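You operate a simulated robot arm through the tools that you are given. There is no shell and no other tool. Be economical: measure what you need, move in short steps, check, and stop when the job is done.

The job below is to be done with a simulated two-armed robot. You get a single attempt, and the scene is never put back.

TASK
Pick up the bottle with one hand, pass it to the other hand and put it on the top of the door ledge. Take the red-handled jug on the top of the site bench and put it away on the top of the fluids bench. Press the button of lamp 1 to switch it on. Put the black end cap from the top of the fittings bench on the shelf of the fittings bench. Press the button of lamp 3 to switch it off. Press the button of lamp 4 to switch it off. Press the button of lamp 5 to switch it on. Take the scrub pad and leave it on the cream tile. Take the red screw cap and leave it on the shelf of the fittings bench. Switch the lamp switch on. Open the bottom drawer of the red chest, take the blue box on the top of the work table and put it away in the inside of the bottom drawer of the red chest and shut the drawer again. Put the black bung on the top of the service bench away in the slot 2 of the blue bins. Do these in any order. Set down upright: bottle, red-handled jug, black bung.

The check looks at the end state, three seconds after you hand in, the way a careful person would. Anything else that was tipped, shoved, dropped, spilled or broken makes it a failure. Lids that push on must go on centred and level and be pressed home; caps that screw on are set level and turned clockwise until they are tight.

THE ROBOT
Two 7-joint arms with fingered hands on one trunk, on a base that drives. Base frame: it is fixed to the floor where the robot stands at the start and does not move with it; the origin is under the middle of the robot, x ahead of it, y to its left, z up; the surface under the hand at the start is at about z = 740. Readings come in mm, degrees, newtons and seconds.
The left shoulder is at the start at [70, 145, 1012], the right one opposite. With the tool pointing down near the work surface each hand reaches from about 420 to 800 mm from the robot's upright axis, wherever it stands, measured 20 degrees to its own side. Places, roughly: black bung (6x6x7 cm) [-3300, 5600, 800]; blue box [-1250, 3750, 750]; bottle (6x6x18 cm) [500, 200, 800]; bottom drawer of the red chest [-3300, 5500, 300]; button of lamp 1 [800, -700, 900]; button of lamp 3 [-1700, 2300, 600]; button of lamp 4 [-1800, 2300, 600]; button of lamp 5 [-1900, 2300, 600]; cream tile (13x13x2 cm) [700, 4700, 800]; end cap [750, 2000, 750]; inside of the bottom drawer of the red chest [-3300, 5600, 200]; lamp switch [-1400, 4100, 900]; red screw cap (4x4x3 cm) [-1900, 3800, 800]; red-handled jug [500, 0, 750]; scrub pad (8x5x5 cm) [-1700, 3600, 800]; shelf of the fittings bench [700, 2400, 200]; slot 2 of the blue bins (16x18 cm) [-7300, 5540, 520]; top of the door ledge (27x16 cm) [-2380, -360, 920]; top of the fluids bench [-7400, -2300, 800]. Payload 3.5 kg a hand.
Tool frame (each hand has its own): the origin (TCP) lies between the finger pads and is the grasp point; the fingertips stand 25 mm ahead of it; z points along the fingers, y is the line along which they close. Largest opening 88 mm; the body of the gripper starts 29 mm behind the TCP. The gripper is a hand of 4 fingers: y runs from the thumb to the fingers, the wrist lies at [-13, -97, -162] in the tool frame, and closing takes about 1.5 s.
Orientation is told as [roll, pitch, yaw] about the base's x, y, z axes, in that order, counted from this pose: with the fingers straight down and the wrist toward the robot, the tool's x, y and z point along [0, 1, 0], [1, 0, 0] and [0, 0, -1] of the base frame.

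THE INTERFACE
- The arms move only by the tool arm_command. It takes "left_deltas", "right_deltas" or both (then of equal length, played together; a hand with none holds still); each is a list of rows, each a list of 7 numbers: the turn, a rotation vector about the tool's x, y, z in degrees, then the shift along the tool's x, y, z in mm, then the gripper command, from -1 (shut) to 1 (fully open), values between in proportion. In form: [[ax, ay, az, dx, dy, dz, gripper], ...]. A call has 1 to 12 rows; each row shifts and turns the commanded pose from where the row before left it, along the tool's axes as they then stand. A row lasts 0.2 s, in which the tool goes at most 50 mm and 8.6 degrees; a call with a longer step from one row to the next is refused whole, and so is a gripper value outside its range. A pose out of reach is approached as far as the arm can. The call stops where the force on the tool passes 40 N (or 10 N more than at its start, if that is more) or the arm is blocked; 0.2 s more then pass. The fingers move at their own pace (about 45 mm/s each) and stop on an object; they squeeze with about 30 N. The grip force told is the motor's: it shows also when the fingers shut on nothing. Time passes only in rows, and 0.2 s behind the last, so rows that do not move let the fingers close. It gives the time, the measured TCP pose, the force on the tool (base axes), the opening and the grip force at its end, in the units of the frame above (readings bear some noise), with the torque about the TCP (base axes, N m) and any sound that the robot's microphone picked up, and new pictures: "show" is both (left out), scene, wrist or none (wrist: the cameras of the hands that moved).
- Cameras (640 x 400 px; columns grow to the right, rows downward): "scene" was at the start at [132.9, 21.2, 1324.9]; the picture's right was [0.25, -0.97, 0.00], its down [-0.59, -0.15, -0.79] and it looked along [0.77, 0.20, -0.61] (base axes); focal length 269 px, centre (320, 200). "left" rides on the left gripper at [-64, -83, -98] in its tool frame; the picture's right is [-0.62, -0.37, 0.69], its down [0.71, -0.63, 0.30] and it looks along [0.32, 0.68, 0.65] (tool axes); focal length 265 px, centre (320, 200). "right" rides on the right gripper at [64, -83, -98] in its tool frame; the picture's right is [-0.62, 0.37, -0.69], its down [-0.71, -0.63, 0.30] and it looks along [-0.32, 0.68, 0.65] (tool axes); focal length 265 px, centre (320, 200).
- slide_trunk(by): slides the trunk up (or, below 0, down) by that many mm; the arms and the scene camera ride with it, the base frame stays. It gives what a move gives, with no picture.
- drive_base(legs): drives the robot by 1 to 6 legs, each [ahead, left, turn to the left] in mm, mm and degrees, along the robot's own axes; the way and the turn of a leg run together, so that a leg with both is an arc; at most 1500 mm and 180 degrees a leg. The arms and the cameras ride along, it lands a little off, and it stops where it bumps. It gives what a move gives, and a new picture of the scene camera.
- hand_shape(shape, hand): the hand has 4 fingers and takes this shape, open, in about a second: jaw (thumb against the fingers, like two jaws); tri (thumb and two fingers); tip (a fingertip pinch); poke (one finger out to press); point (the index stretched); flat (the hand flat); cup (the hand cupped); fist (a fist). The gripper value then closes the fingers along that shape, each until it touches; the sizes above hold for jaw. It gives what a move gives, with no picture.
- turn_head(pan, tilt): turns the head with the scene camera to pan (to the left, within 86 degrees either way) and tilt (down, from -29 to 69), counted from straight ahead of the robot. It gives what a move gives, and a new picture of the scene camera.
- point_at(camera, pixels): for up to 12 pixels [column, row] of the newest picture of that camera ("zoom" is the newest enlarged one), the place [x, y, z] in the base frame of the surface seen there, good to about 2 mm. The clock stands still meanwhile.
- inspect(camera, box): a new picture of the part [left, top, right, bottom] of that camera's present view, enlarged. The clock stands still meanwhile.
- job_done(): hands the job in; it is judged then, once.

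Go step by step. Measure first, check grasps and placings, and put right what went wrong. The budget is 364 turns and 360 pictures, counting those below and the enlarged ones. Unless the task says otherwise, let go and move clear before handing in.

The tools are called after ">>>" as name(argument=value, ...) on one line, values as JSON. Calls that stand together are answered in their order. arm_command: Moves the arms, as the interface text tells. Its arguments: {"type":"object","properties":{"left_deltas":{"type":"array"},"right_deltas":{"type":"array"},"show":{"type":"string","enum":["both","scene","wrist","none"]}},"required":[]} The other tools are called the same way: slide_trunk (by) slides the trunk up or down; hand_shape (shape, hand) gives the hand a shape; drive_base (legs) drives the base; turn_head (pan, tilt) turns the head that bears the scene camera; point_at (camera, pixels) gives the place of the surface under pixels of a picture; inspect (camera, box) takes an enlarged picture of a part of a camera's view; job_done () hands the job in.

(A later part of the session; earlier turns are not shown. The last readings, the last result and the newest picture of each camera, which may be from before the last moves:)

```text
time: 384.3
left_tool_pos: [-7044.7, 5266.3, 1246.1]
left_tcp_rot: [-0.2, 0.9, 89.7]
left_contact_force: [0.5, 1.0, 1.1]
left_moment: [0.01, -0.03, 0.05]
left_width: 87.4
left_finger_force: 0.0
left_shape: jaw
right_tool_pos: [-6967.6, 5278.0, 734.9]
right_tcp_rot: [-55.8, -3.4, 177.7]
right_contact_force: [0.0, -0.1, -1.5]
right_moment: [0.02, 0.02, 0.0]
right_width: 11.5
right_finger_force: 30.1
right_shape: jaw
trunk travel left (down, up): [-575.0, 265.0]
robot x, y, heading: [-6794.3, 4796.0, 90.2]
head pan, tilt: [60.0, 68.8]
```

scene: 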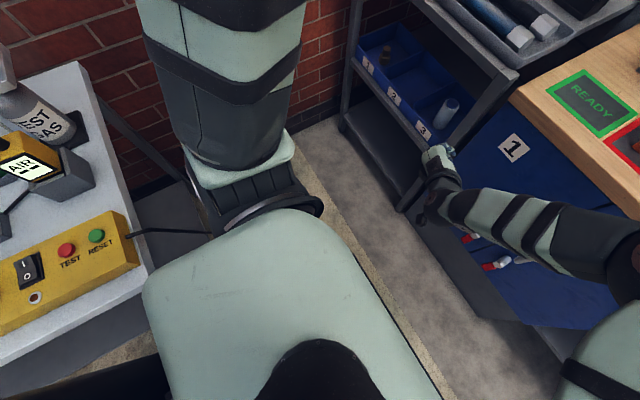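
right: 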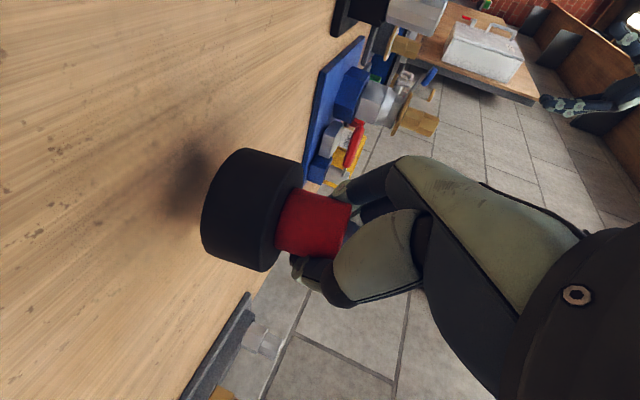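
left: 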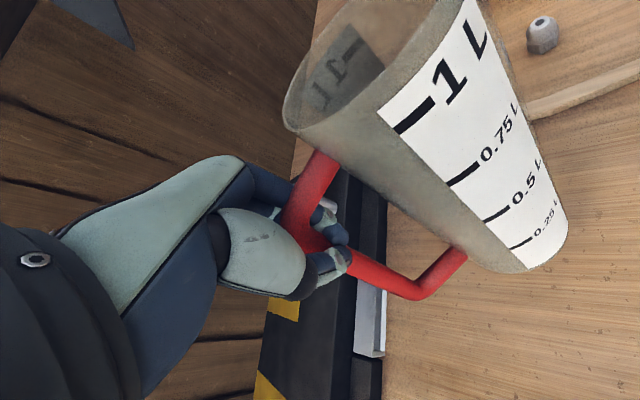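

The handles are out of the way. I'll lower to z≈640, then go forward 90 and left 320 in front of the rack.

>>> arm_command(right_deltas=[[0, 0, 0, 26, 0, 18, -1], [0, 0, 0, 26, 0, 18, -1], [0, 0, 0, 26, 0, 18, -1], [0, 0, 0, 0, 0, 0, -1]], show="none")

>>> drive_base(legs=[[95, 0, 0], [0, 310, 0]])

>>> turn_head(pan=25, tilt=50)

```text
time: 385.3
left_tool_pos: [-7045.1, 5266.6, 1244.3]
left_tcp_rot: [-0.3, 1.0, 89.7]
left_contact_force: [-0.3, -0.3, 0.1]
left_moment: [-0.02, -0.01, 0.0]
left_width: 87.6
left_finger_force: 0.1
left_shape: jaw
right_tool_pos: [-6973.3, 5281.1, 639.9]
right_tcp_rot: [-55.6, -3.4, 177.8]
right_contact_force: [0.2, -0.4, -1.7]
right_moment: [0.05, 0.0, 0.02]
right_width: 11.4
right_finger_force: 30.0
right_shape: jaw
trunk travel left (down, up): [-575.0, 265.0]
robot x, y, heading: [-6792.4, 4799.2, 90.0]
head pan, tilt: [60.0, 68.8]
```

```text
time: 388.1
left_tool_pos: [-7349.7, 5358.9, 1245.8]
left_tcp_rot: [-0.3, 1.0, 89.9]
left_contact_force: [0.4, -0.8, -0.5]
left_moment: [-0.02, -0.04, 0.0]
left_width: 87.7
left_finger_force: 0.0
left_shape: jaw
right_tool_pos: [-7277.7, 5372.7, 638.2]
right_tcp_rot: [-55.6, -3.4, 178.0]
right_contact_force: [0.0, 0.1, -1.0]
right_moment: [0.04, 0.04, -0.01]
right_width: 11.6
right_finger_force: 29.6
right_shape: jaw
trunk travel left (down, up): [-575.0, 265.0]
robot x, y, heading: [-7091.7, 4888.5, 90.5]
head pan, tilt: [60.0, 68.8]
```

scene: 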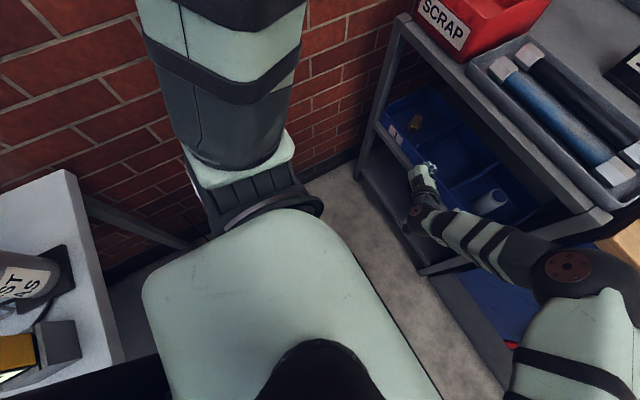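

```text
time: 389.1
left_tool_pos: [-7349.3, 5357.4, 1244.2]
left_tcp_rot: [-0.4, 1.0, 89.9]
left_contact_force: [0.7, -0.7, 0.0]
left_moment: [-0.01, 0.0, 0.02]
left_width: 87.7
left_finger_force: 0.1
left_shape: jaw
right_tool_pos: [-7277.8, 5373.7, 639.2]
right_tcp_rot: [-55.7, -3.5, 177.9]
right_contact_force: [0.8, 0.1, -1.1]
right_moment: [-0.02, 0.01, 0.02]
right_width: 11.3
right_finger_force: 30.2
right_shape: jaw
trunk travel left (down, up): [-575.0, 265.0]
robot x, y, heading: [-7092.0, 4886.8, 90.4]
head pan, tilt: [25.0, 50.0]
```

scene: 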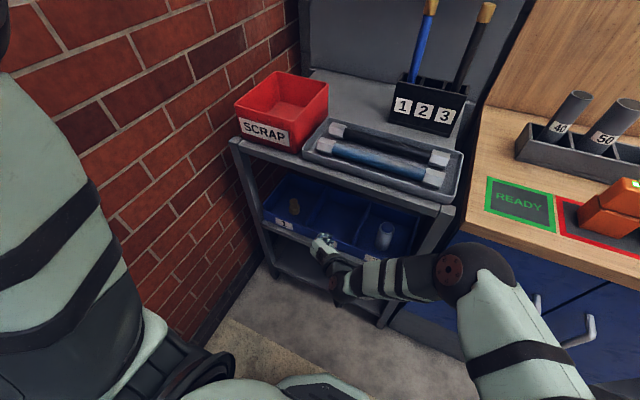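

No bump occurred, and the hand is in front of slot 2. I'll move the bung over the front wall into the slot.

>>> arm_command(right_deltas=[[0, 0, 0, 0, 20, 0, -1], [0, 0, 0, -18.6, 0, 27.2, -1], [0, 0, 0, -18.6, 0, 27.2, -1], [0, 0, 0, -18.6, 0, 27.2, -1], [0, 0, 0, 0, 0, 0, -1]], show="both")

>>> inspect(camera="scene", box=[240, 160, 440, 300])

```text
time: 390.3
left_tool_pos: [-7348.6, 5358.6, 1244.5]
left_tcp_rot: [-0.3, 0.9, 89.9]
left_contact_force: [-0.7, 0.3, 0.2]
left_moment: [-0.01, 0.03, 0.0]
left_width: 87.8
left_finger_force: 0.0
left_shape: jaw
right_tool_pos: [-7295.5, 5473.2, 641.5]
right_tcp_rot: [-55.7, -3.4, 178.0]
right_contact_force: [-0.6, 0.6, -1.6]
right_moment: [-0.02, 0.01, -0.01]
right_width: 11.3
right_finger_force: 30.4
right_shape: jaw
trunk travel left (down, up): [-575.0, 265.0]
robot x, y, heading: [-7094.1, 4886.7, 90.1]
head pan, tilt: [25.0, 50.0]
```

scene: 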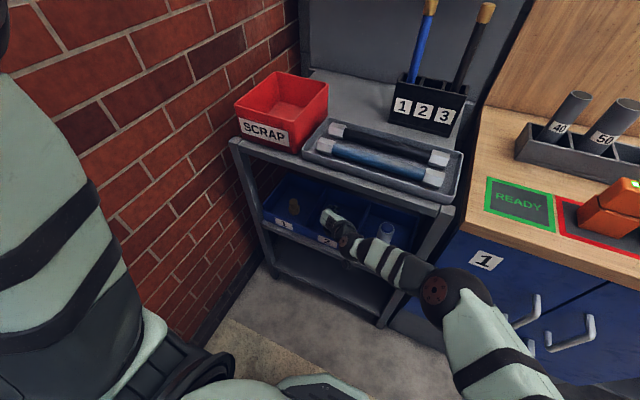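
right: 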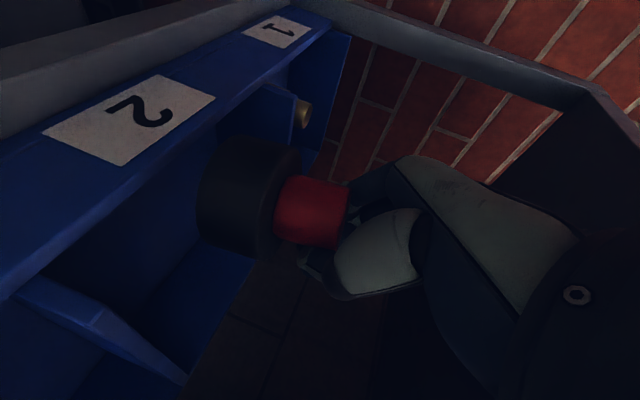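

```text
2.86 times, centred on (340, 230) of scene
```

zoom: 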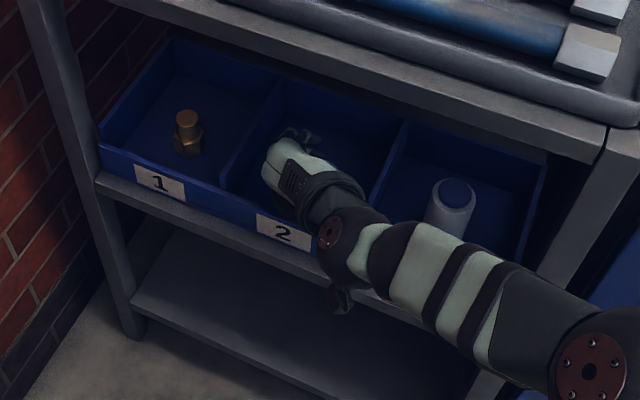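

>>> point_at(camera="zoom", pixels=[[250, 180], [345, 150], [355, 190], [160, 130], [410, 130], [270, 90], [290, 215], [235, 140]])

>>> arm_command(right_deltas=[[0, 0, 0, -16, 0, 24, -1], [0, 0, 0, -16, 0, 24, -1], [0, 0, 0, 16, 0, 11, -1], [0, 0, 0, 16, 0, 11, -1], [0, 0, 0, 10, 0, 7, -1], [0, 0, 0, 0, 0, 0, -1]], show="both")

```text
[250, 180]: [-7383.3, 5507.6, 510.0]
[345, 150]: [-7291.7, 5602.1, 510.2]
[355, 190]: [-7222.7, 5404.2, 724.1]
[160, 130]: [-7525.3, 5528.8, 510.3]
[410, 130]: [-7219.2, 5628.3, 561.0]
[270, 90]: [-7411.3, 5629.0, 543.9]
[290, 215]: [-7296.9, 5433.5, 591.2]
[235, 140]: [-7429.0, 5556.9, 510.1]
```

```text
time: 391.7
left_tool_pos: [-7349.0, 5358.2, 1244.1]
left_tcp_rot: [-0.2, 1.0, 89.9]
left_contact_force: [-0.3, 0.0, 0.0]
left_moment: [0.0, 0.0, 0.0]
left_width: 87.5
left_finger_force: 0.1
left_shape: jaw
right_tool_pos: [-7296.1, 5507.5, 645.4]
right_tcp_rot: [-55.7, -3.5, 178.1]
right_contact_force: [0.1, 0.4, -1.9]
right_moment: [0.0, -0.01, 0.01]
right_width: 10.9
right_finger_force: 30.0
right_shape: jaw
right hand out of reach, approached as far as the arm can: row 2, 3, 4, 5
trunk travel left (down, up): [-575.0, 265.0]
robot x, y, heading: [-7093.8, 4887.5, 90.4]
head pan, tilt: [25.0, 50.0]
```

scene: 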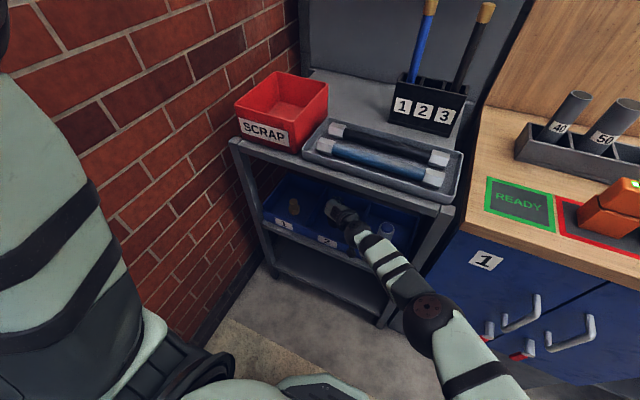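
right: 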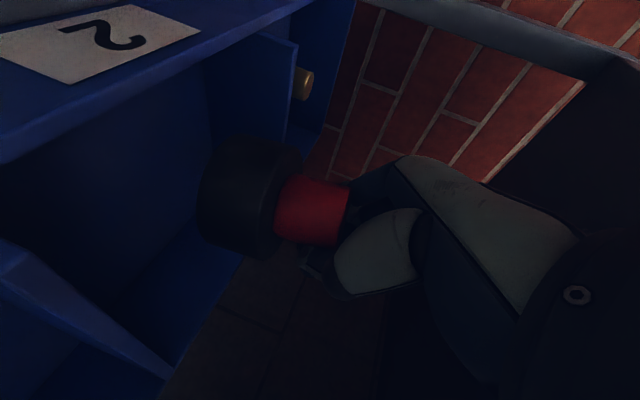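

The arm is at full stretch at y 5507, which is inside the slot, so I'll lower with the trunk.

>>> slide_trunk(by=-70)

>>> inspect(camera="right", box=[0, 0, 640, 400])

>>> inspect(camera="scene", box=[240, 160, 440, 300])

```text
time: 392.8
left_tool_pos: [-7349.1, 5359.0, 1174.8]
left_tcp_rot: [-0.2, 1.0, 89.9]
left_contact_force: [0.0, -0.5, 0.2]
left_moment: [-0.04, 0.01, 0.04]
left_width: 87.8
left_finger_force: 0.0
left_shape: jaw
right_tool_pos: [-7295.8, 5508.8, 575.7]
right_tcp_rot: [-55.8, -3.6, 178.2]
right_contact_force: [-0.3, 0.1, -1.1]
right_moment: [0.02, -0.05, -0.02]
right_width: 11.1
right_finger_force: 30.3
right_shape: jaw
trunk travel left (down, up): [-505.0, 335.0]
robot x, y, heading: [-7094.1, 4892.4, 90.3]
head pan, tilt: [25.0, 50.0]
```

```text
1.00 times, centred on (320, 200) of right (not enlarged: the box is as wide or as high as the picture)
```

zoom: 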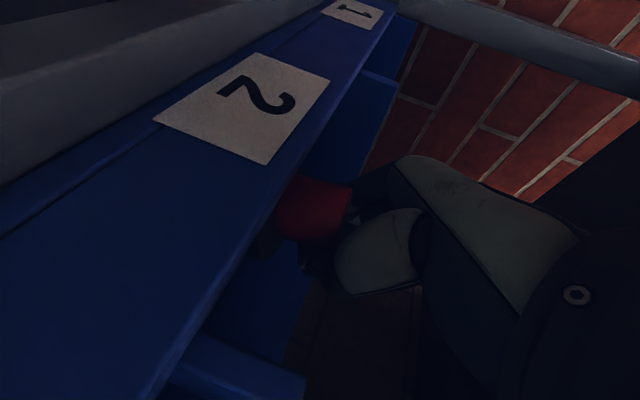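

```text
2.86 times, centred on (340, 230) of scene
```

zoom: 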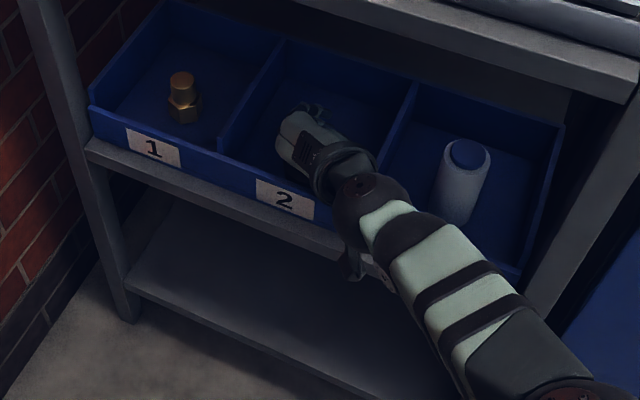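

>>> slide_trunk(by=-6)

>>> slide_trunk(by=-4)

```text
time: 393.4
left_tool_pos: [-7348.1, 5359.0, 1169.4]
left_tcp_rot: [-0.3, 1.0, 89.9]
left_contact_force: [0.3, -1.4, -0.4]
left_moment: [0.02, -0.03, -0.02]
left_width: 88.0
left_finger_force: 0.1
left_shape: jaw
right_tool_pos: [-7296.0, 5509.2, 570.9]
right_tcp_rot: [-56.0, -3.6, 178.1]
right_contact_force: [-0.2, 2.8, 5.1]
right_moment: [-0.04, 0.03, -0.03]
right_width: 11.2
right_finger_force: 30.9
right_shape: jaw
trunk travel left (down, up): [-499.0, 341.0]
robot x, y, heading: [-7097.7, 4890.5, 90.2]
head pan, tilt: [25.0, 50.0]
```

```text
time: 393.9
left_tool_pos: [-7347.9, 5358.9, 1166.0]
left_tcp_rot: [-0.2, 0.9, 89.8]
left_contact_force: [-0.3, -0.7, -0.4]
left_moment: [-0.01, -0.04, 0.01]
left_width: 87.8
left_finger_force: 0.1
left_shape: jaw
right_tool_pos: [-7295.2, 5509.0, 569.2]
right_tcp_rot: [-56.3, -3.7, 178.1]
right_contact_force: [1.2, 8.5, 12.0]
right_moment: [-0.1, 0.04, -0.04]
right_width: 11.1
right_finger_force: 30.3
right_shape: jaw
trunk travel left (down, up): [-495.0, 345.0]
robot x, y, heading: [-7092.8, 4888.1, 90.3]
head pan, tilt: [25.0, 50.0]
```

The bung rests on the slot floor. I'll open slowly and draw back along the fingers.

>>> arm_command(right_deltas=[[0, 0, 0, 0, 0, 0, -0.6], [0, 0, 0, 0, 0, 0, -0.2], [0, 0, 0, 0, 0, 0, 0.3], [0, 0, 0, 0, 0, 0, 0.6], [0, 0, 0, 0, 0, 0, 0.6], [0, 0, 0, 0, 0, 0, 0.6], [0, 0, 0, 0, 0, -20, 0.6], [0, 0, 0, 0, 0, -30, 0.6], [0, 0, 0, 0, 0, -30, 0.6], [0, 0, 0, 0, 0, -30, 0.6], [0, 0, 0, 15, 0, -30, 0.6]], show="scene")

>>> inspect(camera="scene", box=[240, 160, 440, 300])

```text
time: 396.3
left_tool_pos: [-7348.4, 5358.7, 1165.3]
left_tcp_rot: [-0.4, 0.9, 90.0]
left_contact_force: [0.5, 0.6, 0.9]
left_moment: [0.0, -0.01, 0.03]
left_width: 87.8
left_finger_force: 0.0
left_shape: jaw
right_tool_pos: [-7296.5, 5384.1, 632.6]
right_tcp_rot: [-55.9, -3.6, 178.2]
right_contact_force: [0.1, -0.2, 0.5]
right_moment: [-0.03, -0.01, -0.02]
right_width: 70.0
right_finger_force: 0.1
right_shape: jaw
trunk travel left (down, up): [-495.0, 345.0]
robot x, y, heading: [-7092.5, 4888.0, 90.3]
head pan, tilt: [25.0, 50.0]
```

scene: 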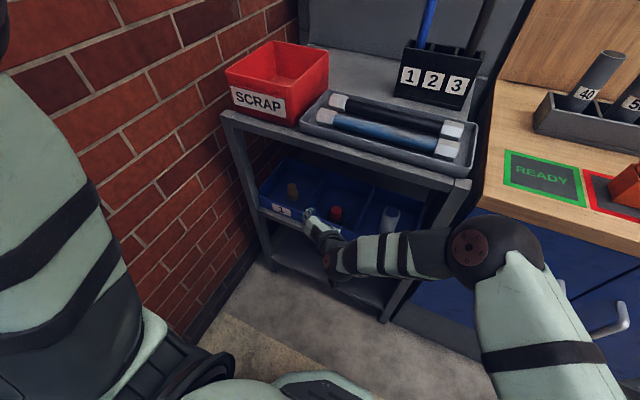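

```text
2.86 times, centred on (340, 230) of scene
```

zoom: 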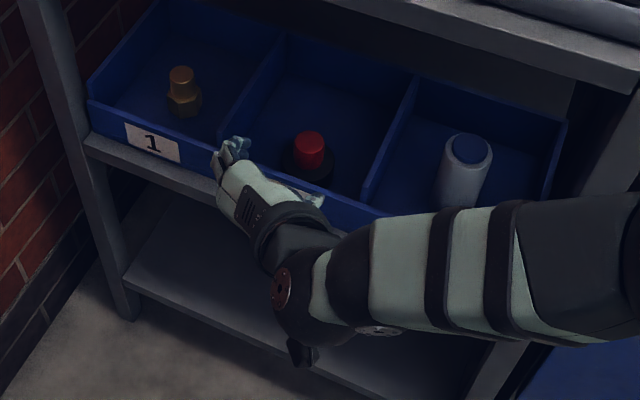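

The bung stands upright in slot 2. I'll leave sideways, drive back east, and return the right hand to fingers-down on the way.

>>> drive_base(legs=[[0, -310, 0], [-350, 0, 0], [0, -1500, 0], [0, -1500, 0], [0, -900, 0]])

>>> arm_command(right_deltas=[[0, 8, 0, -20, 0, -10, 1], [0, 8, 0, -20, 0, -10, 1], [0, 8, 0, -20, 0, -10, 1], [0, 8, 0, 0, 0, 0, 1], [0, 8, 0, 0, 0, 0, 1], [0, 8, 0, 0, 0, 0, 1], [0, 7.5, 0, 0, 0, 0, 1], [0, 0, 0, 0, 0, 0, 1]], show="none")

>>> arm_command(right_deltas=[[0, 0, 8.2, 0, 0, 0, 1], [0, 0, 8.2, 0, 0, 0, 1], [0, 0, 8.2, 0, 0, 0, 1], [0, 0, 8.2, 0, 0, 0, 1], [0, 0, 8.2, 0, 0, 0, 1], [0, 0, 8.2, 0, 0, 0, 1], [0, 0, 8.2, 0, 0, 0, 1], [0, 0, 8.2, 0, 0, 0, 1], [0, 0, 8.2, 0, 0, 0, 1], [0, 0, 8.2, 0, 0, 0, 1], [0, 0, 8, 0, 0, 0, 1]], show="none")

>>> turn_head(pan=-70, tilt=30)

```text
time: 400.5
left_tool_pos: [-7043.6, 5000.2, 1164.2]
left_tcp_rot: [-0.3, 0.9, 90.1]
left_contact_force: [0.2, 0.7, 0.4]
left_moment: [0.01, 0.01, 0.02]
left_width: 87.7
left_finger_force: 0.0
left_shape: jaw
right_tool_pos: [-6990.6, 5025.2, 632.0]
right_tcp_rot: [-55.7, -3.6, 178.2]
right_contact_force: [0.6, 0.3, 0.8]
right_moment: [0.02, 0.01, 0.0]
right_width: 69.9
right_finger_force: 0.1
right_shape: jaw
trunk travel left (down, up): [-495.0, 345.0]
robot x, y, heading: [-6785.1, 4531.3, 90.5]
head pan, tilt: [25.0, 50.0]
stopped in leg 3: the robot was blocked; the commanded pose is now the measured one
```

scene: 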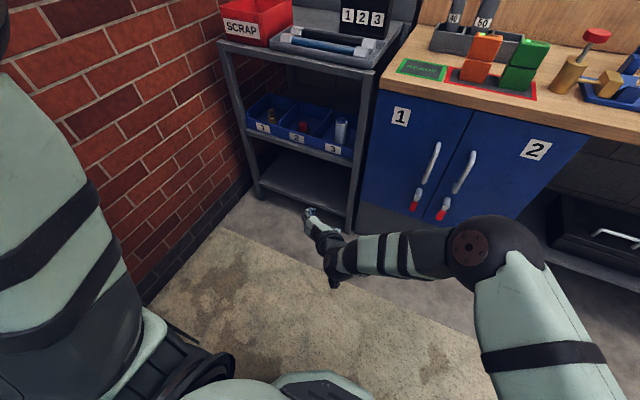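

```text
time: 402.3
left_tool_pos: [-7042.3, 4999.0, 1164.6]
left_tcp_rot: [-0.3, 0.9, 90.1]
left_contact_force: [-0.6, -0.1, 0.0]
left_moment: [0.0, -0.04, 0.0]
left_width: 87.7
left_finger_force: 0.1
left_shape: jaw
right_tool_pos: [-6986.8, 5043.4, 695.7]
right_tcp_rot: [-0.3, -3.5, 178.3]
right_contact_force: [-0.2, -1.1, -0.6]
right_moment: [0.0, -0.01, -0.01]
right_width: 87.6
right_finger_force: 0.1
right_shape: jaw
trunk travel left (down, up): [-495.0, 345.0]
robot x, y, heading: [-6786.9, 4526.8, 90.4]
head pan, tilt: [25.0, 50.0]
```

```text
time: 404.7
left_tool_pos: [-7043.7, 4998.8, 1165.3]
left_tcp_rot: [-0.4, 0.9, 89.9]
left_contact_force: [0.0, 0.7, 0.7]
left_moment: [0.01, -0.01, 0.01]
left_width: 87.6
left_finger_force: 0.1
left_shape: jaw
right_tool_pos: [-6985.9, 5043.0, 697.0]
right_tcp_rot: [3.3, -0.8, 96.3]
right_contact_force: [-0.1, 0.1, 0.2]
right_moment: [0.03, 0.0, 0.0]
right_width: 87.7
right_finger_force: 0.1
right_shape: jaw
right hand out of reach, approached as far as the arm can: row 11
trunk travel left (down, up): [-495.0, 345.0]
robot x, y, heading: [-6787.0, 4528.7, 90.2]
head pan, tilt: [25.0, 50.0]
```

```text
time: 406.4
left_tool_pos: [-7042.7, 5000.1, 1165.0]
left_tcp_rot: [-0.3, 1.0, 90.0]
left_contact_force: [-0.4, 0.8, 0.0]
left_moment: [-0.02, -0.01, 0.01]
left_width: 87.9
left_finger_force: 0.1
left_shape: jaw
right_tool_pos: [-6987.4, 5043.0, 696.8]
right_tcp_rot: [3.5, -0.7, 96.4]
right_contact_force: [-0.6, 0.3, 0.8]
right_moment: [0.01, 0.02, 0.02]
right_width: 87.5
right_finger_force: 0.1
right_shape: jaw
trunk travel left (down, up): [-495.0, 345.0]
robot x, y, heading: [-6787.3, 4531.5, 90.7]
head pan, tilt: [-70.0, 30.0]
```

scene: 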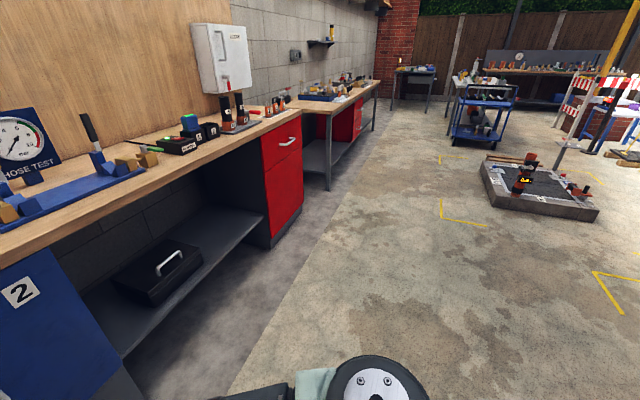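

The way to the right looks clear on the floor. I'll try moving right again in a shorter leg.

>>> drive_base(legs=[[40, 0, 0], [0, -600, 0]])

```text
time: 407.5
left_tool_pos: [-7043.2, 5035.4, 1164.0]
left_tcp_rot: [-0.3, 1.1, 90.4]
left_contact_force: [0.4, -0.6, 0.2]
left_moment: [0.01, 0.01, 0.02]
left_width: 87.8
left_finger_force: 0.1
left_shape: jaw
right_tool_pos: [-6987.0, 5080.3, 696.9]
right_tcp_rot: [3.5, -0.8, 96.7]
right_contact_force: [-0.8, 0.3, 0.2]
right_moment: [-0.01, -0.01, 0.01]
right_width: 87.7
right_finger_force: 0.0
right_shape: jaw
trunk travel left (down, up): [-495.0, 345.0]
robot x, y, heading: [-6786.9, 4564.5, 91.0]
head pan, tilt: [-70.0, 30.0]
stopped in leg 1: the robot was blocked; the commanded pose is now the measured one
```

scene: 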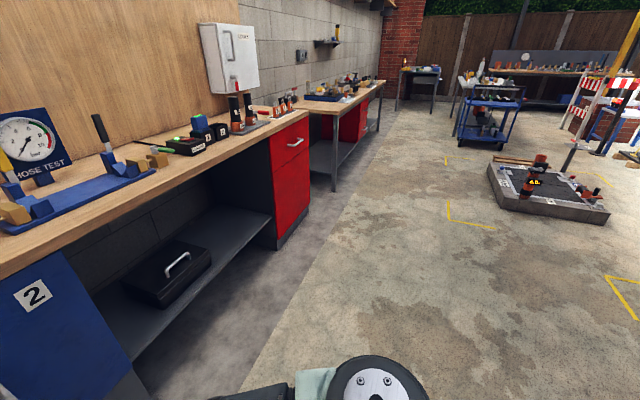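

>>> turn_head(pan=85, tilt=55)

>>> turn_head(pan=-60, tilt=65)

```text
time: 409.9
left_tool_pos: [-7043.3, 5034.5, 1164.9]
left_tcp_rot: [-0.3, 0.9, 90.5]
left_contact_force: [-0.6, 0.3, 0.5]
left_moment: [-0.03, -0.01, 0.01]
left_width: 87.6
left_finger_force: 0.2
left_shape: jaw
right_tool_pos: [-6987.1, 5079.4, 696.6]
right_tcp_rot: [3.5, -0.8, 96.7]
right_contact_force: [-0.5, -0.5, 0.2]
right_moment: [-0.01, -0.01, 0.02]
right_width: 87.7
right_finger_force: 0.1
right_shape: jaw
trunk travel left (down, up): [-495.0, 345.0]
robot x, y, heading: [-6785.9, 4566.2, 91.1]
head pan, tilt: [85.0, 55.0]
```

scene: 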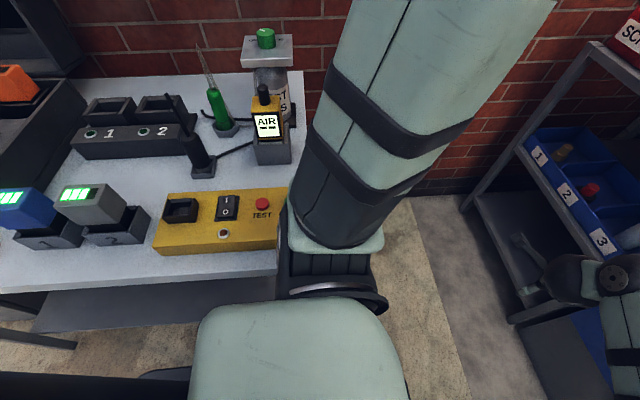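

```text
time: 412.2
left_tool_pos: [-7043.1, 5034.1, 1165.7]
left_tcp_rot: [-0.3, 1.1, 90.4]
left_contact_force: [0.7, 0.1, 0.9]
left_moment: [-0.03, 0.03, -0.02]
left_width: 87.8
left_finger_force: 0.0
left_shape: jaw
right_tool_pos: [-6987.3, 5078.4, 697.0]
right_tcp_rot: [3.4, -0.8, 96.7]
right_contact_force: [-0.1, -0.3, -0.1]
right_moment: [0.03, -0.01, 0.0]
right_width: 87.5
right_finger_force: 0.1
right_shape: jaw
trunk travel left (down, up): [-495.0, 345.0]
robot x, y, heading: [-6783.4, 4571.2, 91.1]
head pan, tilt: [-60.0, 65.0]
```

scene: 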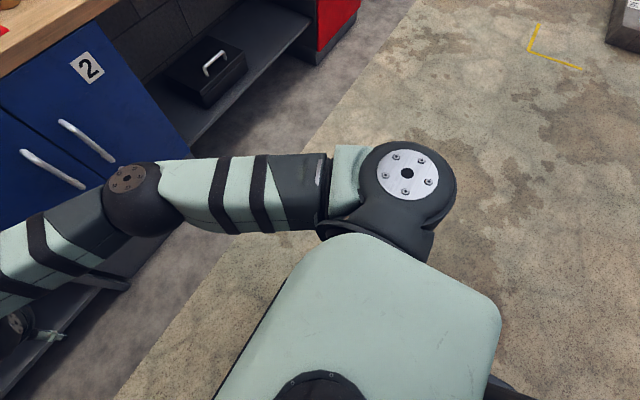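

>>> drive_base(legs=[[0, -150, 0]])

```text
time: 413.6
left_tool_pos: [-6892.4, 5037.3, 1165.1]
left_tcp_rot: [-0.2, 1.0, 90.5]
left_contact_force: [0.2, 0.2, 0.3]
left_moment: [0.03, 0.01, -0.02]
left_width: 87.6
left_finger_force: 0.0
left_shape: jaw
right_tool_pos: [-6837.7, 5081.4, 696.3]
right_tcp_rot: [3.5, -0.9, 96.7]
right_contact_force: [0.0, 0.6, -0.3]
right_moment: [0.03, 0.02, 0.02]
right_width: 87.5
right_finger_force: 0.0
right_shape: jaw
trunk travel left (down, up): [-495.0, 345.0]
robot x, y, heading: [-6629.9, 4569.7, 91.3]
head pan, tilt: [-60.0, 65.0]
```

scene: 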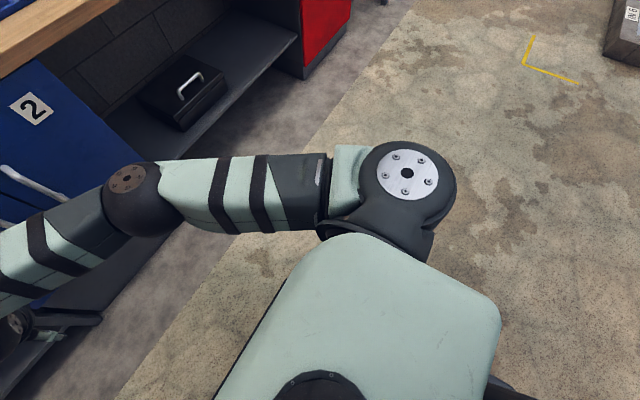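

It's free now. I'll restore the trunk, bring the right hand back to its side, and drive east to x≈-2900.

>>> slide_trunk(by=80)

>>> arm_command(right_deltas=[[0, 0, 0, -40, 10, -20, 1], [0, 0, 0, -40, 10, -20, 1], [0, 0, 0, -40, 10, -20, 1], [0, 0, 0, -40, 10, -20, 1], [0, 0, 0, -40, 10, -20, 1], [0, 0, 0, -40, 10, -20, 1], [0, 0, 0, -40, 10, -20, 1], [0, 0, 0, -40, 10, 0, 1], [0, 0, 5, -40, 10, 0, 1], [0, 0, 0, -40, 0, 0, 1]], show="none")

>>> drive_base(legs=[[0, -1500, 0], [0, -1500, 0], [0, -800, -1]])

>>> turn_head(pan=-60, tilt=30)

```text
time: 414.7
left_tool_pos: [-6892.7, 5037.5, 1244.4]
left_tcp_rot: [-0.3, 1.0, 90.5]
left_contact_force: [-0.1, 0.6, 1.1]
left_moment: [0.0, 0.02, -0.04]
left_width: 87.7
left_finger_force: 0.1
left_shape: jaw
right_tool_pos: [-6835.8, 5081.7, 776.7]
right_tcp_rot: [3.5, -0.9, 96.7]
right_contact_force: [-0.3, -0.6, 0.2]
right_moment: [0.01, 0.0, -0.01]
right_width: 87.8
right_finger_force: 0.0
right_shape: jaw
trunk travel left (down, up): [-575.0, 265.0]
robot x, y, heading: [-6633.8, 4569.9, 91.0]
head pan, tilt: [-60.0, 65.0]
```

```text
time: 416.9
left_tool_pos: [-6890.4, 5037.6, 1245.4]
left_tcp_rot: [-0.2, 1.1, 90.5]
left_contact_force: [-1.0, 0.3, 0.0]
left_moment: [-0.03, 0.03, 0.04]
left_width: 87.7
left_finger_force: 0.0
left_shape: jaw
right_tool_pos: [-6439.8, 5215.5, 894.1]
right_tcp_rot: [3.6, -0.6, 91.7]
right_contact_force: [0.0, -0.1, -0.4]
right_moment: [0.0, -0.01, 0.02]
right_width: 87.7
right_finger_force: 0.0
right_shape: jaw
trunk travel left (down, up): [-575.0, 265.0]
robot x, y, heading: [-6630.3, 4570.0, 91.0]
head pan, tilt: [-60.0, 65.0]
```

```text
time: 435.2
left_tool_pos: [-3098.5, 5102.9, 1244.4]
left_tcp_rot: [-0.2, 1.0, 89.5]
left_contact_force: [-0.6, 0.4, 0.0]
left_moment: [0.01, 0.04, -0.01]
left_width: 87.7
left_finger_force: 0.0
left_shape: jaw
right_tool_pos: [-2645.7, 5272.4, 894.2]
right_tcp_rot: [3.4, -0.5, 90.9]
right_contact_force: [-0.4, -0.7, 0.9]
right_moment: [-0.01, -0.01, 0.0]
right_width: 87.7
right_finger_force: 0.1
right_shape: jaw
trunk travel left (down, up): [-575.0, 265.0]
robot x, y, heading: [-2846.0, 4632.8, 90.2]
head pan, tilt: [-60.0, 65.0]
```

scene: 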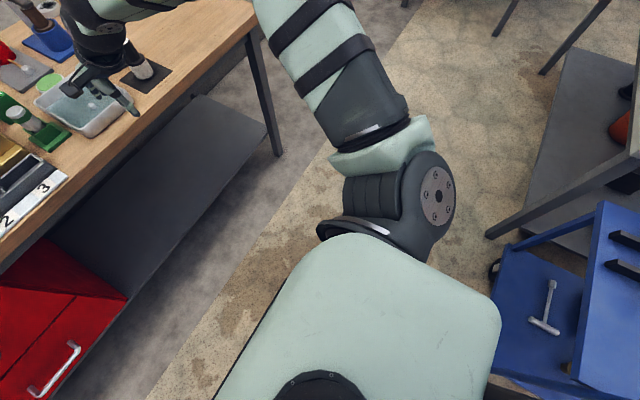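

```text
time: 436.2
left_tool_pos: [-3097.9, 5103.4, 1245.1]
left_tcp_rot: [-0.3, 1.0, 89.4]
left_contact_force: [-0.6, -0.4, 0.9]
left_moment: [-0.02, 0.0, -0.06]
left_width: 87.8
left_finger_force: 0.1
left_shape: jaw
right_tool_pos: [-2645.4, 5272.6, 893.2]
right_tcp_rot: [3.5, -0.6, 90.8]
right_contact_force: [0.7, -0.1, 0.0]
right_moment: [0.01, -0.05, -0.01]
right_width: 87.5
right_finger_force: 0.1
right_shape: jaw
trunk travel left (down, up): [-575.0, 265.0]
robot x, y, heading: [-2847.5, 4631.0, 90.2]
head pan, tilt: [-60.0, 30.0]
```

scene: 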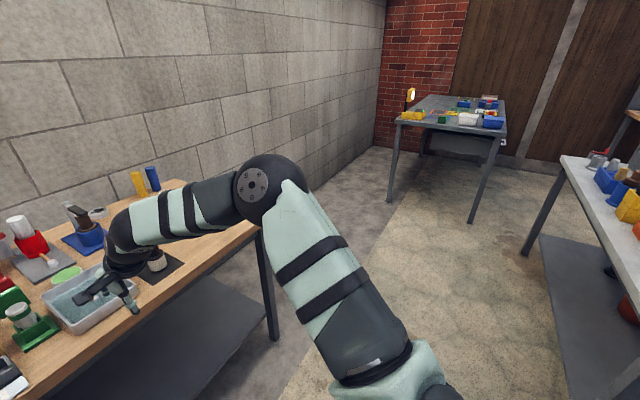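

>>> point_at(camera="scene", pixels=[[562, 160], [525, 250], [640, 200], [470, 220], [385, 200], [500, 110], [415, 95], [610, 180]])

>>> turn_head(pan=-86, tilt=30)

```text
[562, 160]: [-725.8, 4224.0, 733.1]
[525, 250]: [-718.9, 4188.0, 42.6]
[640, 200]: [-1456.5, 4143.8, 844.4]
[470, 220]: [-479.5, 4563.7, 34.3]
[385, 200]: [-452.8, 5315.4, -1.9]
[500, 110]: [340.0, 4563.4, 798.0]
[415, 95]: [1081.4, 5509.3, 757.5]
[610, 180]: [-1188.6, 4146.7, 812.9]
```

```text
time: 437.1
left_tool_pos: [-3098.7, 5102.6, 1243.7]
left_tcp_rot: [-0.3, 1.0, 89.5]
left_contact_force: [0.7, 0.6, -0.6]
left_moment: [0.0, -0.02, -0.01]
left_width: 87.8
left_finger_force: 0.2
left_shape: jaw
right_tool_pos: [-2645.1, 5273.6, 893.7]
right_tcp_rot: [3.5, -0.5, 90.8]
right_contact_force: [0.5, -0.2, 0.3]
right_moment: [0.02, 0.01, -0.03]
right_width: 87.7
right_finger_force: 0.0
right_shape: jaw
trunk travel left (down, up): [-575.0, 265.0]
robot x, y, heading: [-2846.9, 4631.7, 89.9]
head pan, tilt: [-85.9, 30.0]
```

scene: 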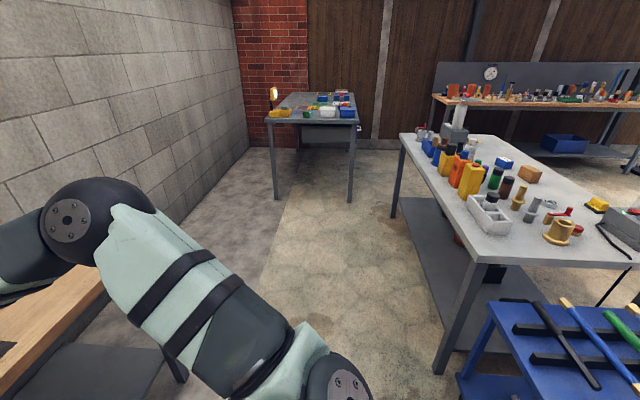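

>>> inspect(camera="scene", box=[390, 90, 640, 270])

>>> point_at(camera="scene", pixels=[[505, 162], [597, 203], [560, 212], [530, 173], [495, 262], [630, 262], [468, 270], [453, 128], [560, 232], [620, 165], [610, 215], [500, 310]])

```text
2.22 times, centred on (515, 180) of scene
```

zoom: 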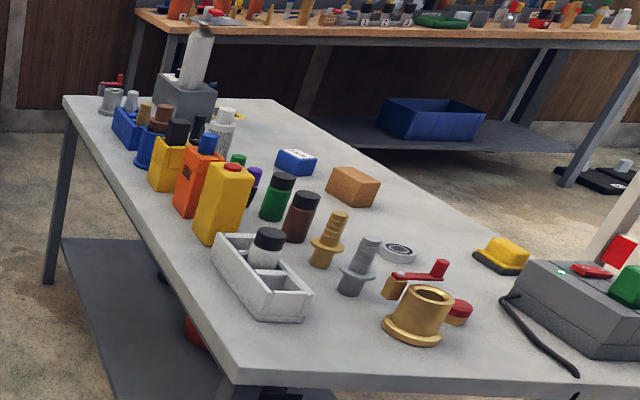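

```text
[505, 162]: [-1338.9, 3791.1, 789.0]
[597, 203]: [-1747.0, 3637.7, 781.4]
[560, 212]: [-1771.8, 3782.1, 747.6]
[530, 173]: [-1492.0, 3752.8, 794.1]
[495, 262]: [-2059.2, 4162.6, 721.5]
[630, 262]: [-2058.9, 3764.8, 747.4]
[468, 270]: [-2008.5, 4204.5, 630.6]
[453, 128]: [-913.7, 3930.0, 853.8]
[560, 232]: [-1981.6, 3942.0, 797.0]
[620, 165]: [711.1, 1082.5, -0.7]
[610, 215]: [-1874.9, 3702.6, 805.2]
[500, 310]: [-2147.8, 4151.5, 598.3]
```

I'll turn to face south (-Y) and look at the way along the west end of the work table.

>>> drive_base(legs=[[0, 0, -180]])

>>> turn_head(pan=15, tilt=35)

```text
time: 444.9
left_tool_pos: [-2594.7, 4160.1, 1244.8]
left_tcp_rot: [-0.2, 1.0, -90.4]
left_contact_force: [0.1, -0.3, 0.5]
left_moment: [0.01, 0.01, -0.04]
left_width: 87.7
left_finger_force: 0.1
left_shape: jaw
right_tool_pos: [-3047.2, 3990.1, 893.5]
right_tcp_rot: [3.6, -0.6, -89.0]
right_contact_force: [-0.5, 0.8, 0.5]
right_moment: [-0.03, 0.0, -0.02]
right_width: 87.8
right_finger_force: 0.0
right_shape: jaw
trunk travel left (down, up): [-575.0, 265.0]
robot x, y, heading: [-2848.1, 4631.0, -90.0]
head pan, tilt: [-85.9, 30.0]
```

scene: 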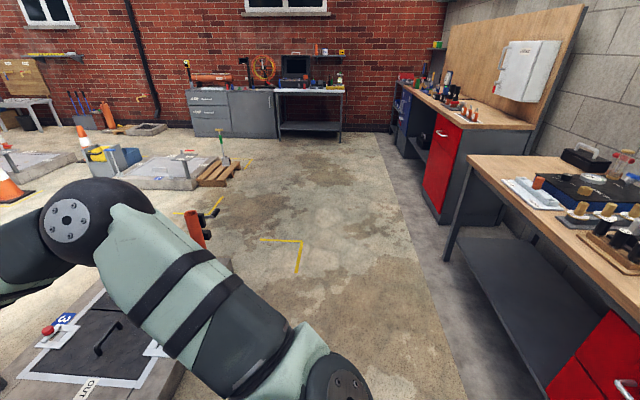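

```text
time: 446.6
left_tool_pos: [-2595.3, 4159.6, 1245.0]
left_tcp_rot: [-0.3, 1.0, -90.3]
left_contact_force: [1.0, -0.4, 0.0]
left_moment: [-0.01, 0.02, 0.02]
left_width: 88.0
left_finger_force: 0.1
left_shape: jaw
right_tool_pos: [-3048.4, 3988.5, 894.8]
right_tcp_rot: [3.5, -0.6, -89.1]
right_contact_force: [0.3, 0.6, 0.0]
right_moment: [0.0, 0.02, 0.01]
right_width: 87.6
right_finger_force: 0.1
right_shape: jaw
trunk travel left (down, up): [-575.0, 265.0]
robot x, y, heading: [-2848.3, 4631.9, -90.1]
head pan, tilt: [15.0, 35.0]
```

scene: 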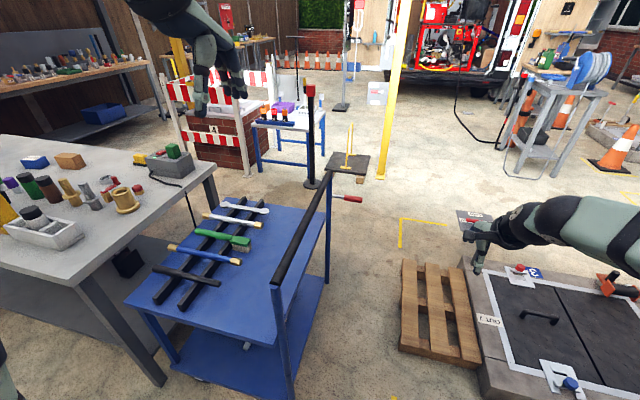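

>>> point_at(camera="scene", pixels=[[290, 398], [328, 280], [402, 345], [405, 265], [312, 185], [350, 165], [385, 175], [258, 165], [320, 155], [215, 195], [240, 170], [345, 197]])

>>> inspect(camera="scene", box=[140, 40, 420, 220])

```text
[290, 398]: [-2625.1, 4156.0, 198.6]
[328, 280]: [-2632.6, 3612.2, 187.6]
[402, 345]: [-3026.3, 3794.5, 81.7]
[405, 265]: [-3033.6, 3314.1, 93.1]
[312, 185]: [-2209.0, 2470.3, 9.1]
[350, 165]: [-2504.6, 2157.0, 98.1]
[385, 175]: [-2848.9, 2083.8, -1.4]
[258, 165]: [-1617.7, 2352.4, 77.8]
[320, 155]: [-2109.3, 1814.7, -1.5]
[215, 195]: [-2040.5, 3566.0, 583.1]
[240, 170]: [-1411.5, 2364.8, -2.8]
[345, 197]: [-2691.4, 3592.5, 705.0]
```

```text
2.22 times, centred on (280, 130) of scene
```

zoom: 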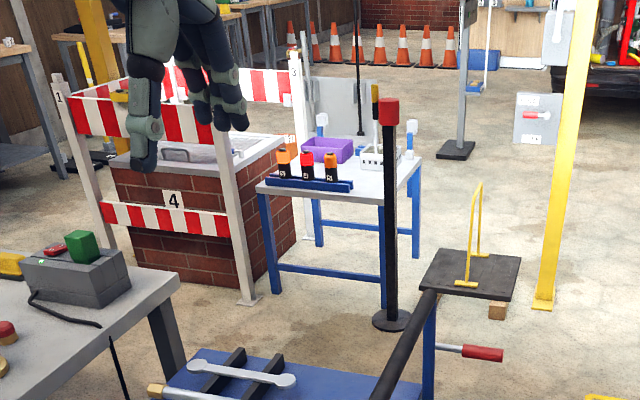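

The gap beside the cart (x -2630) and pallet (-3020) is too narrow, so I'll go round by x≈-4700 and y≈2480 to reach the south side of the work table.

>>> drive_base(legs=[[0, -1500, 0], [0, -350, 0], [1500, 0, 0], [650, 0, 0], [0, 1350, 0], [0, 0, 180]])

>>> turn_head(pan=-45, tilt=35)

```text
time: 468.9
left_tool_pos: [-3910.7, 1987.2, 1245.3]
left_tcp_rot: [-0.3, 1.1, -87.8]
left_contact_force: [0.0, 0.4, -0.2]
left_moment: [0.04, 0.04, -0.02]
left_width: 87.8
left_finger_force: 0.0
left_shape: jaw
right_tool_pos: [-4361.3, 1792.5, 893.0]
right_tcp_rot: [2.8, -0.3, -87.6]
right_contact_force: [-3.1, 6.0, 1.9]
right_moment: [-0.28, -0.06, -0.21]
right_width: 87.2
right_finger_force: 0.0
right_shape: jaw
trunk travel left (down, up): [-575.0, 265.0]
robot x, y, heading: [-4183.6, 2443.4, -87.3]
head pan, tilt: [15.0, 35.0]
stopped in leg 5: the force on the tool passed its limit at 60 N (the readings are from after the stop); the commanded pose is now the measured one
```

scene: 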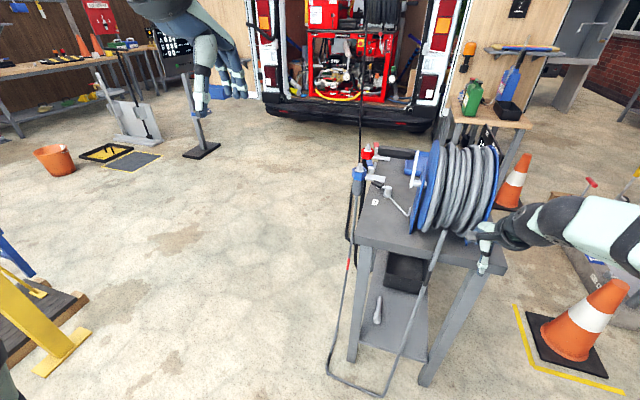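

```text
time: 470.2
left_tool_pos: [-3912.3, 1985.1, 1244.5]
left_tcp_rot: [-0.2, 1.1, -87.7]
left_contact_force: [0.0, 0.3, -0.5]
left_moment: [0.0, 0.03, -0.02]
left_width: 87.6
left_finger_force: 0.0
left_shape: jaw
right_tool_pos: [-4361.6, 1793.6, 895.0]
right_tcp_rot: [3.1, -0.4, -87.3]
right_contact_force: [-0.6, 3.2, 0.2]
right_moment: [-0.07, 0.05, -0.09]
right_width: 87.2
right_finger_force: 0.0
right_shape: jaw
trunk travel left (down, up): [-575.0, 265.0]
robot x, y, heading: [-4189.6, 2440.4, -87.1]
head pan, tilt: [-45.0, 35.0]
```

scene: 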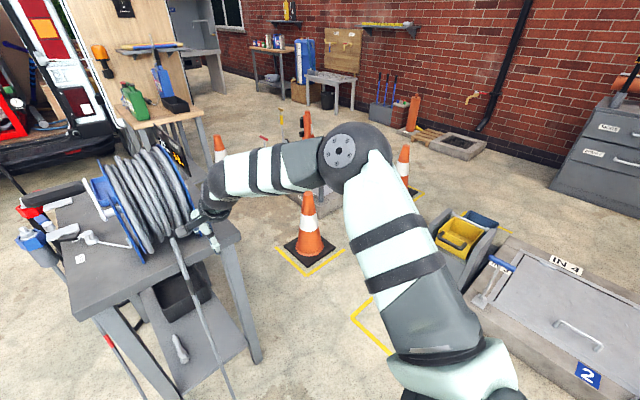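

The right hand touched the hose reel; it still stands in place. I'll back straight off, turn to face north there and go on.

>>> drive_base(legs=[[-200, -30, 0], [0, 0, 177]])

>>> turn_head(pan=-60, tilt=30)

```text
time: 479.2
left_tool_pos: [-4502.3, 3099.5, 1245.3]
left_tcp_rot: [-0.2, 1.0, 92.8]
left_contact_force: [-0.1, 0.1, 0.7]
left_moment: [-0.03, 0.03, 0.01]
left_width: 87.8
left_finger_force: 0.1
left_shape: jaw
right_tool_pos: [-4053.7, 3295.1, 892.9]
right_tcp_rot: [3.1, -0.4, 93.2]
right_contact_force: [-0.4, 0.9, 0.4]
right_moment: [0.0, 0.03, 0.0]
right_width: 88.1
right_finger_force: 0.0
right_shape: jaw
trunk travel left (down, up): [-575.0, 265.0]
robot x, y, heading: [-4223.5, 2639.0, 93.3]
head pan, tilt: [-45.0, 35.0]
```

scene: 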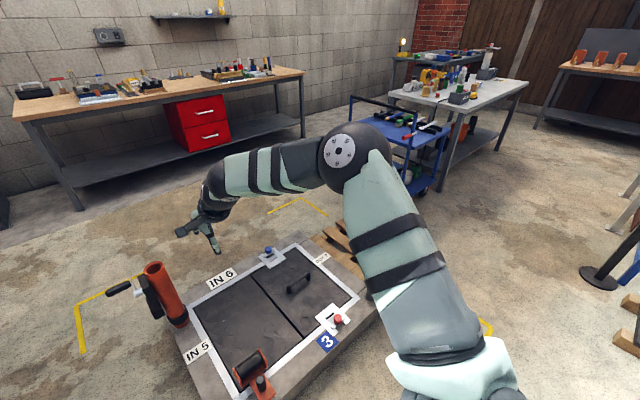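

```text
time: 480.0
left_tool_pos: [-4502.3, 3099.2, 1244.2]
left_tcp_rot: [-0.3, 1.0, 92.8]
left_contact_force: [-0.2, -0.2, 0.7]
left_moment: [0.0, -0.02, -0.02]
left_width: 87.6
left_finger_force: 0.1
left_shape: jaw
right_tool_pos: [-4055.7, 3293.9, 893.6]
right_tcp_rot: [3.1, -0.4, 93.2]
right_contact_force: [-0.1, 0.4, -0.4]
right_moment: [0.01, 0.0, -0.02]
right_width: 87.9
right_finger_force: 0.1
right_shape: jaw
trunk travel left (down, up): [-575.0, 265.0]
robot x, y, heading: [-4222.9, 2642.8, 93.5]
head pan, tilt: [-60.0, 30.0]
```

scene: 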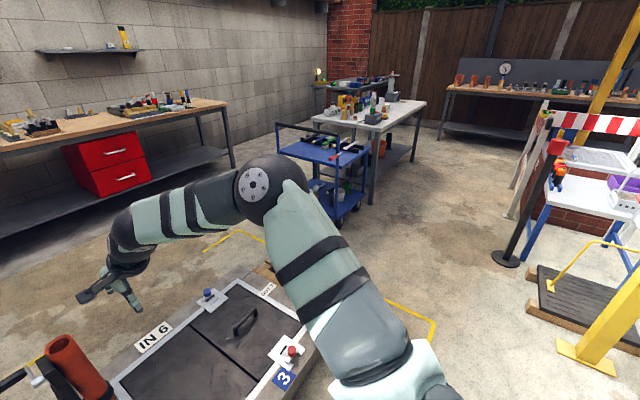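

The south side is clear. I'll drive along y≈2650 then y≈2900 to stand south of the work table.

>>> drive_base(legs=[[0, 0, -3.4], [0, -1300, 0], [270, 0, 0], [0, -1150, 0]])

>>> turn_head(pan=0, tilt=35)

```text
time: 494.1
left_tool_pos: [-1992.0, 3373.2, 1245.4]
left_tcp_rot: [-0.2, 1.1, 89.0]
left_contact_force: [0.7, 0.7, 0.4]
left_moment: [0.0, -0.01, 0.04]
left_width: 87.7
left_finger_force: 0.1
left_shape: jaw
right_tool_pos: [-1531.1, 3539.1, 892.9]
right_tcp_rot: [3.1, -0.5, 89.5]
right_contact_force: [1.7, -0.1, -0.1]
right_moment: [0.03, 0.03, 0.01]
right_width: 88.0
right_finger_force: 0.0
right_shape: jaw
trunk travel left (down, up): [-575.0, 265.0]
robot x, y, heading: [-1742.4, 2897.0, 89.7]
head pan, tilt: [-60.0, 30.0]
```

scene: 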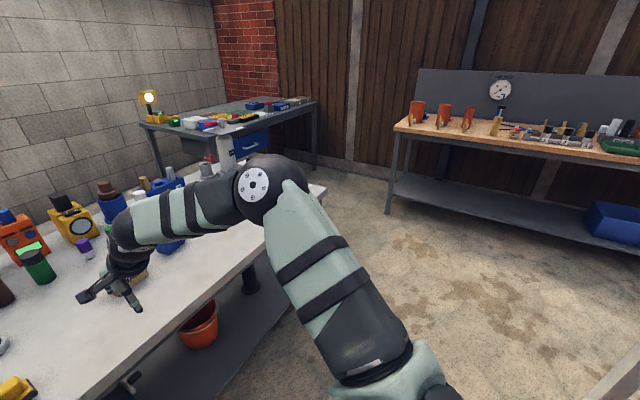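

```text
time: 495.4
left_tool_pos: [-1991.4, 3373.3, 1245.4]
left_tcp_rot: [-0.2, 1.0, 89.2]
left_contact_force: [0.0, 0.9, 1.1]
left_moment: [0.02, 0.01, 0.03]
left_width: 87.7
left_finger_force: 0.0
left_shape: jaw
right_tool_pos: [-1531.5, 3539.7, 894.0]
right_tcp_rot: [3.1, -0.4, 89.5]
right_contact_force: [0.1, -0.3, 0.2]
right_moment: [-0.04, 0.02, 0.0]
right_width: 88.0
right_finger_force: 0.0
right_shape: jaw
trunk travel left (down, up): [-575.0, 265.0]
robot x, y, heading: [-1747.7, 2902.1, 89.6]
head pan, tilt: [0.0, 35.0]
```

scene: 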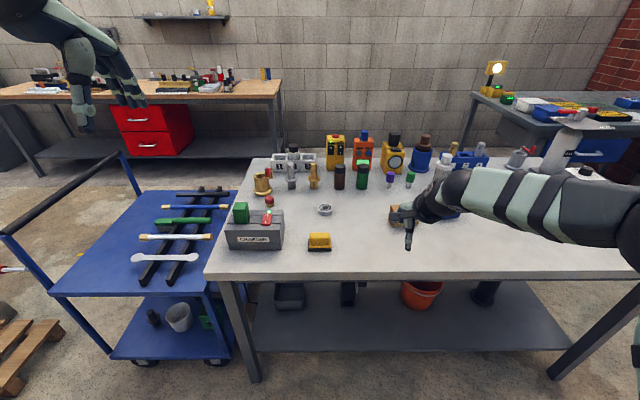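

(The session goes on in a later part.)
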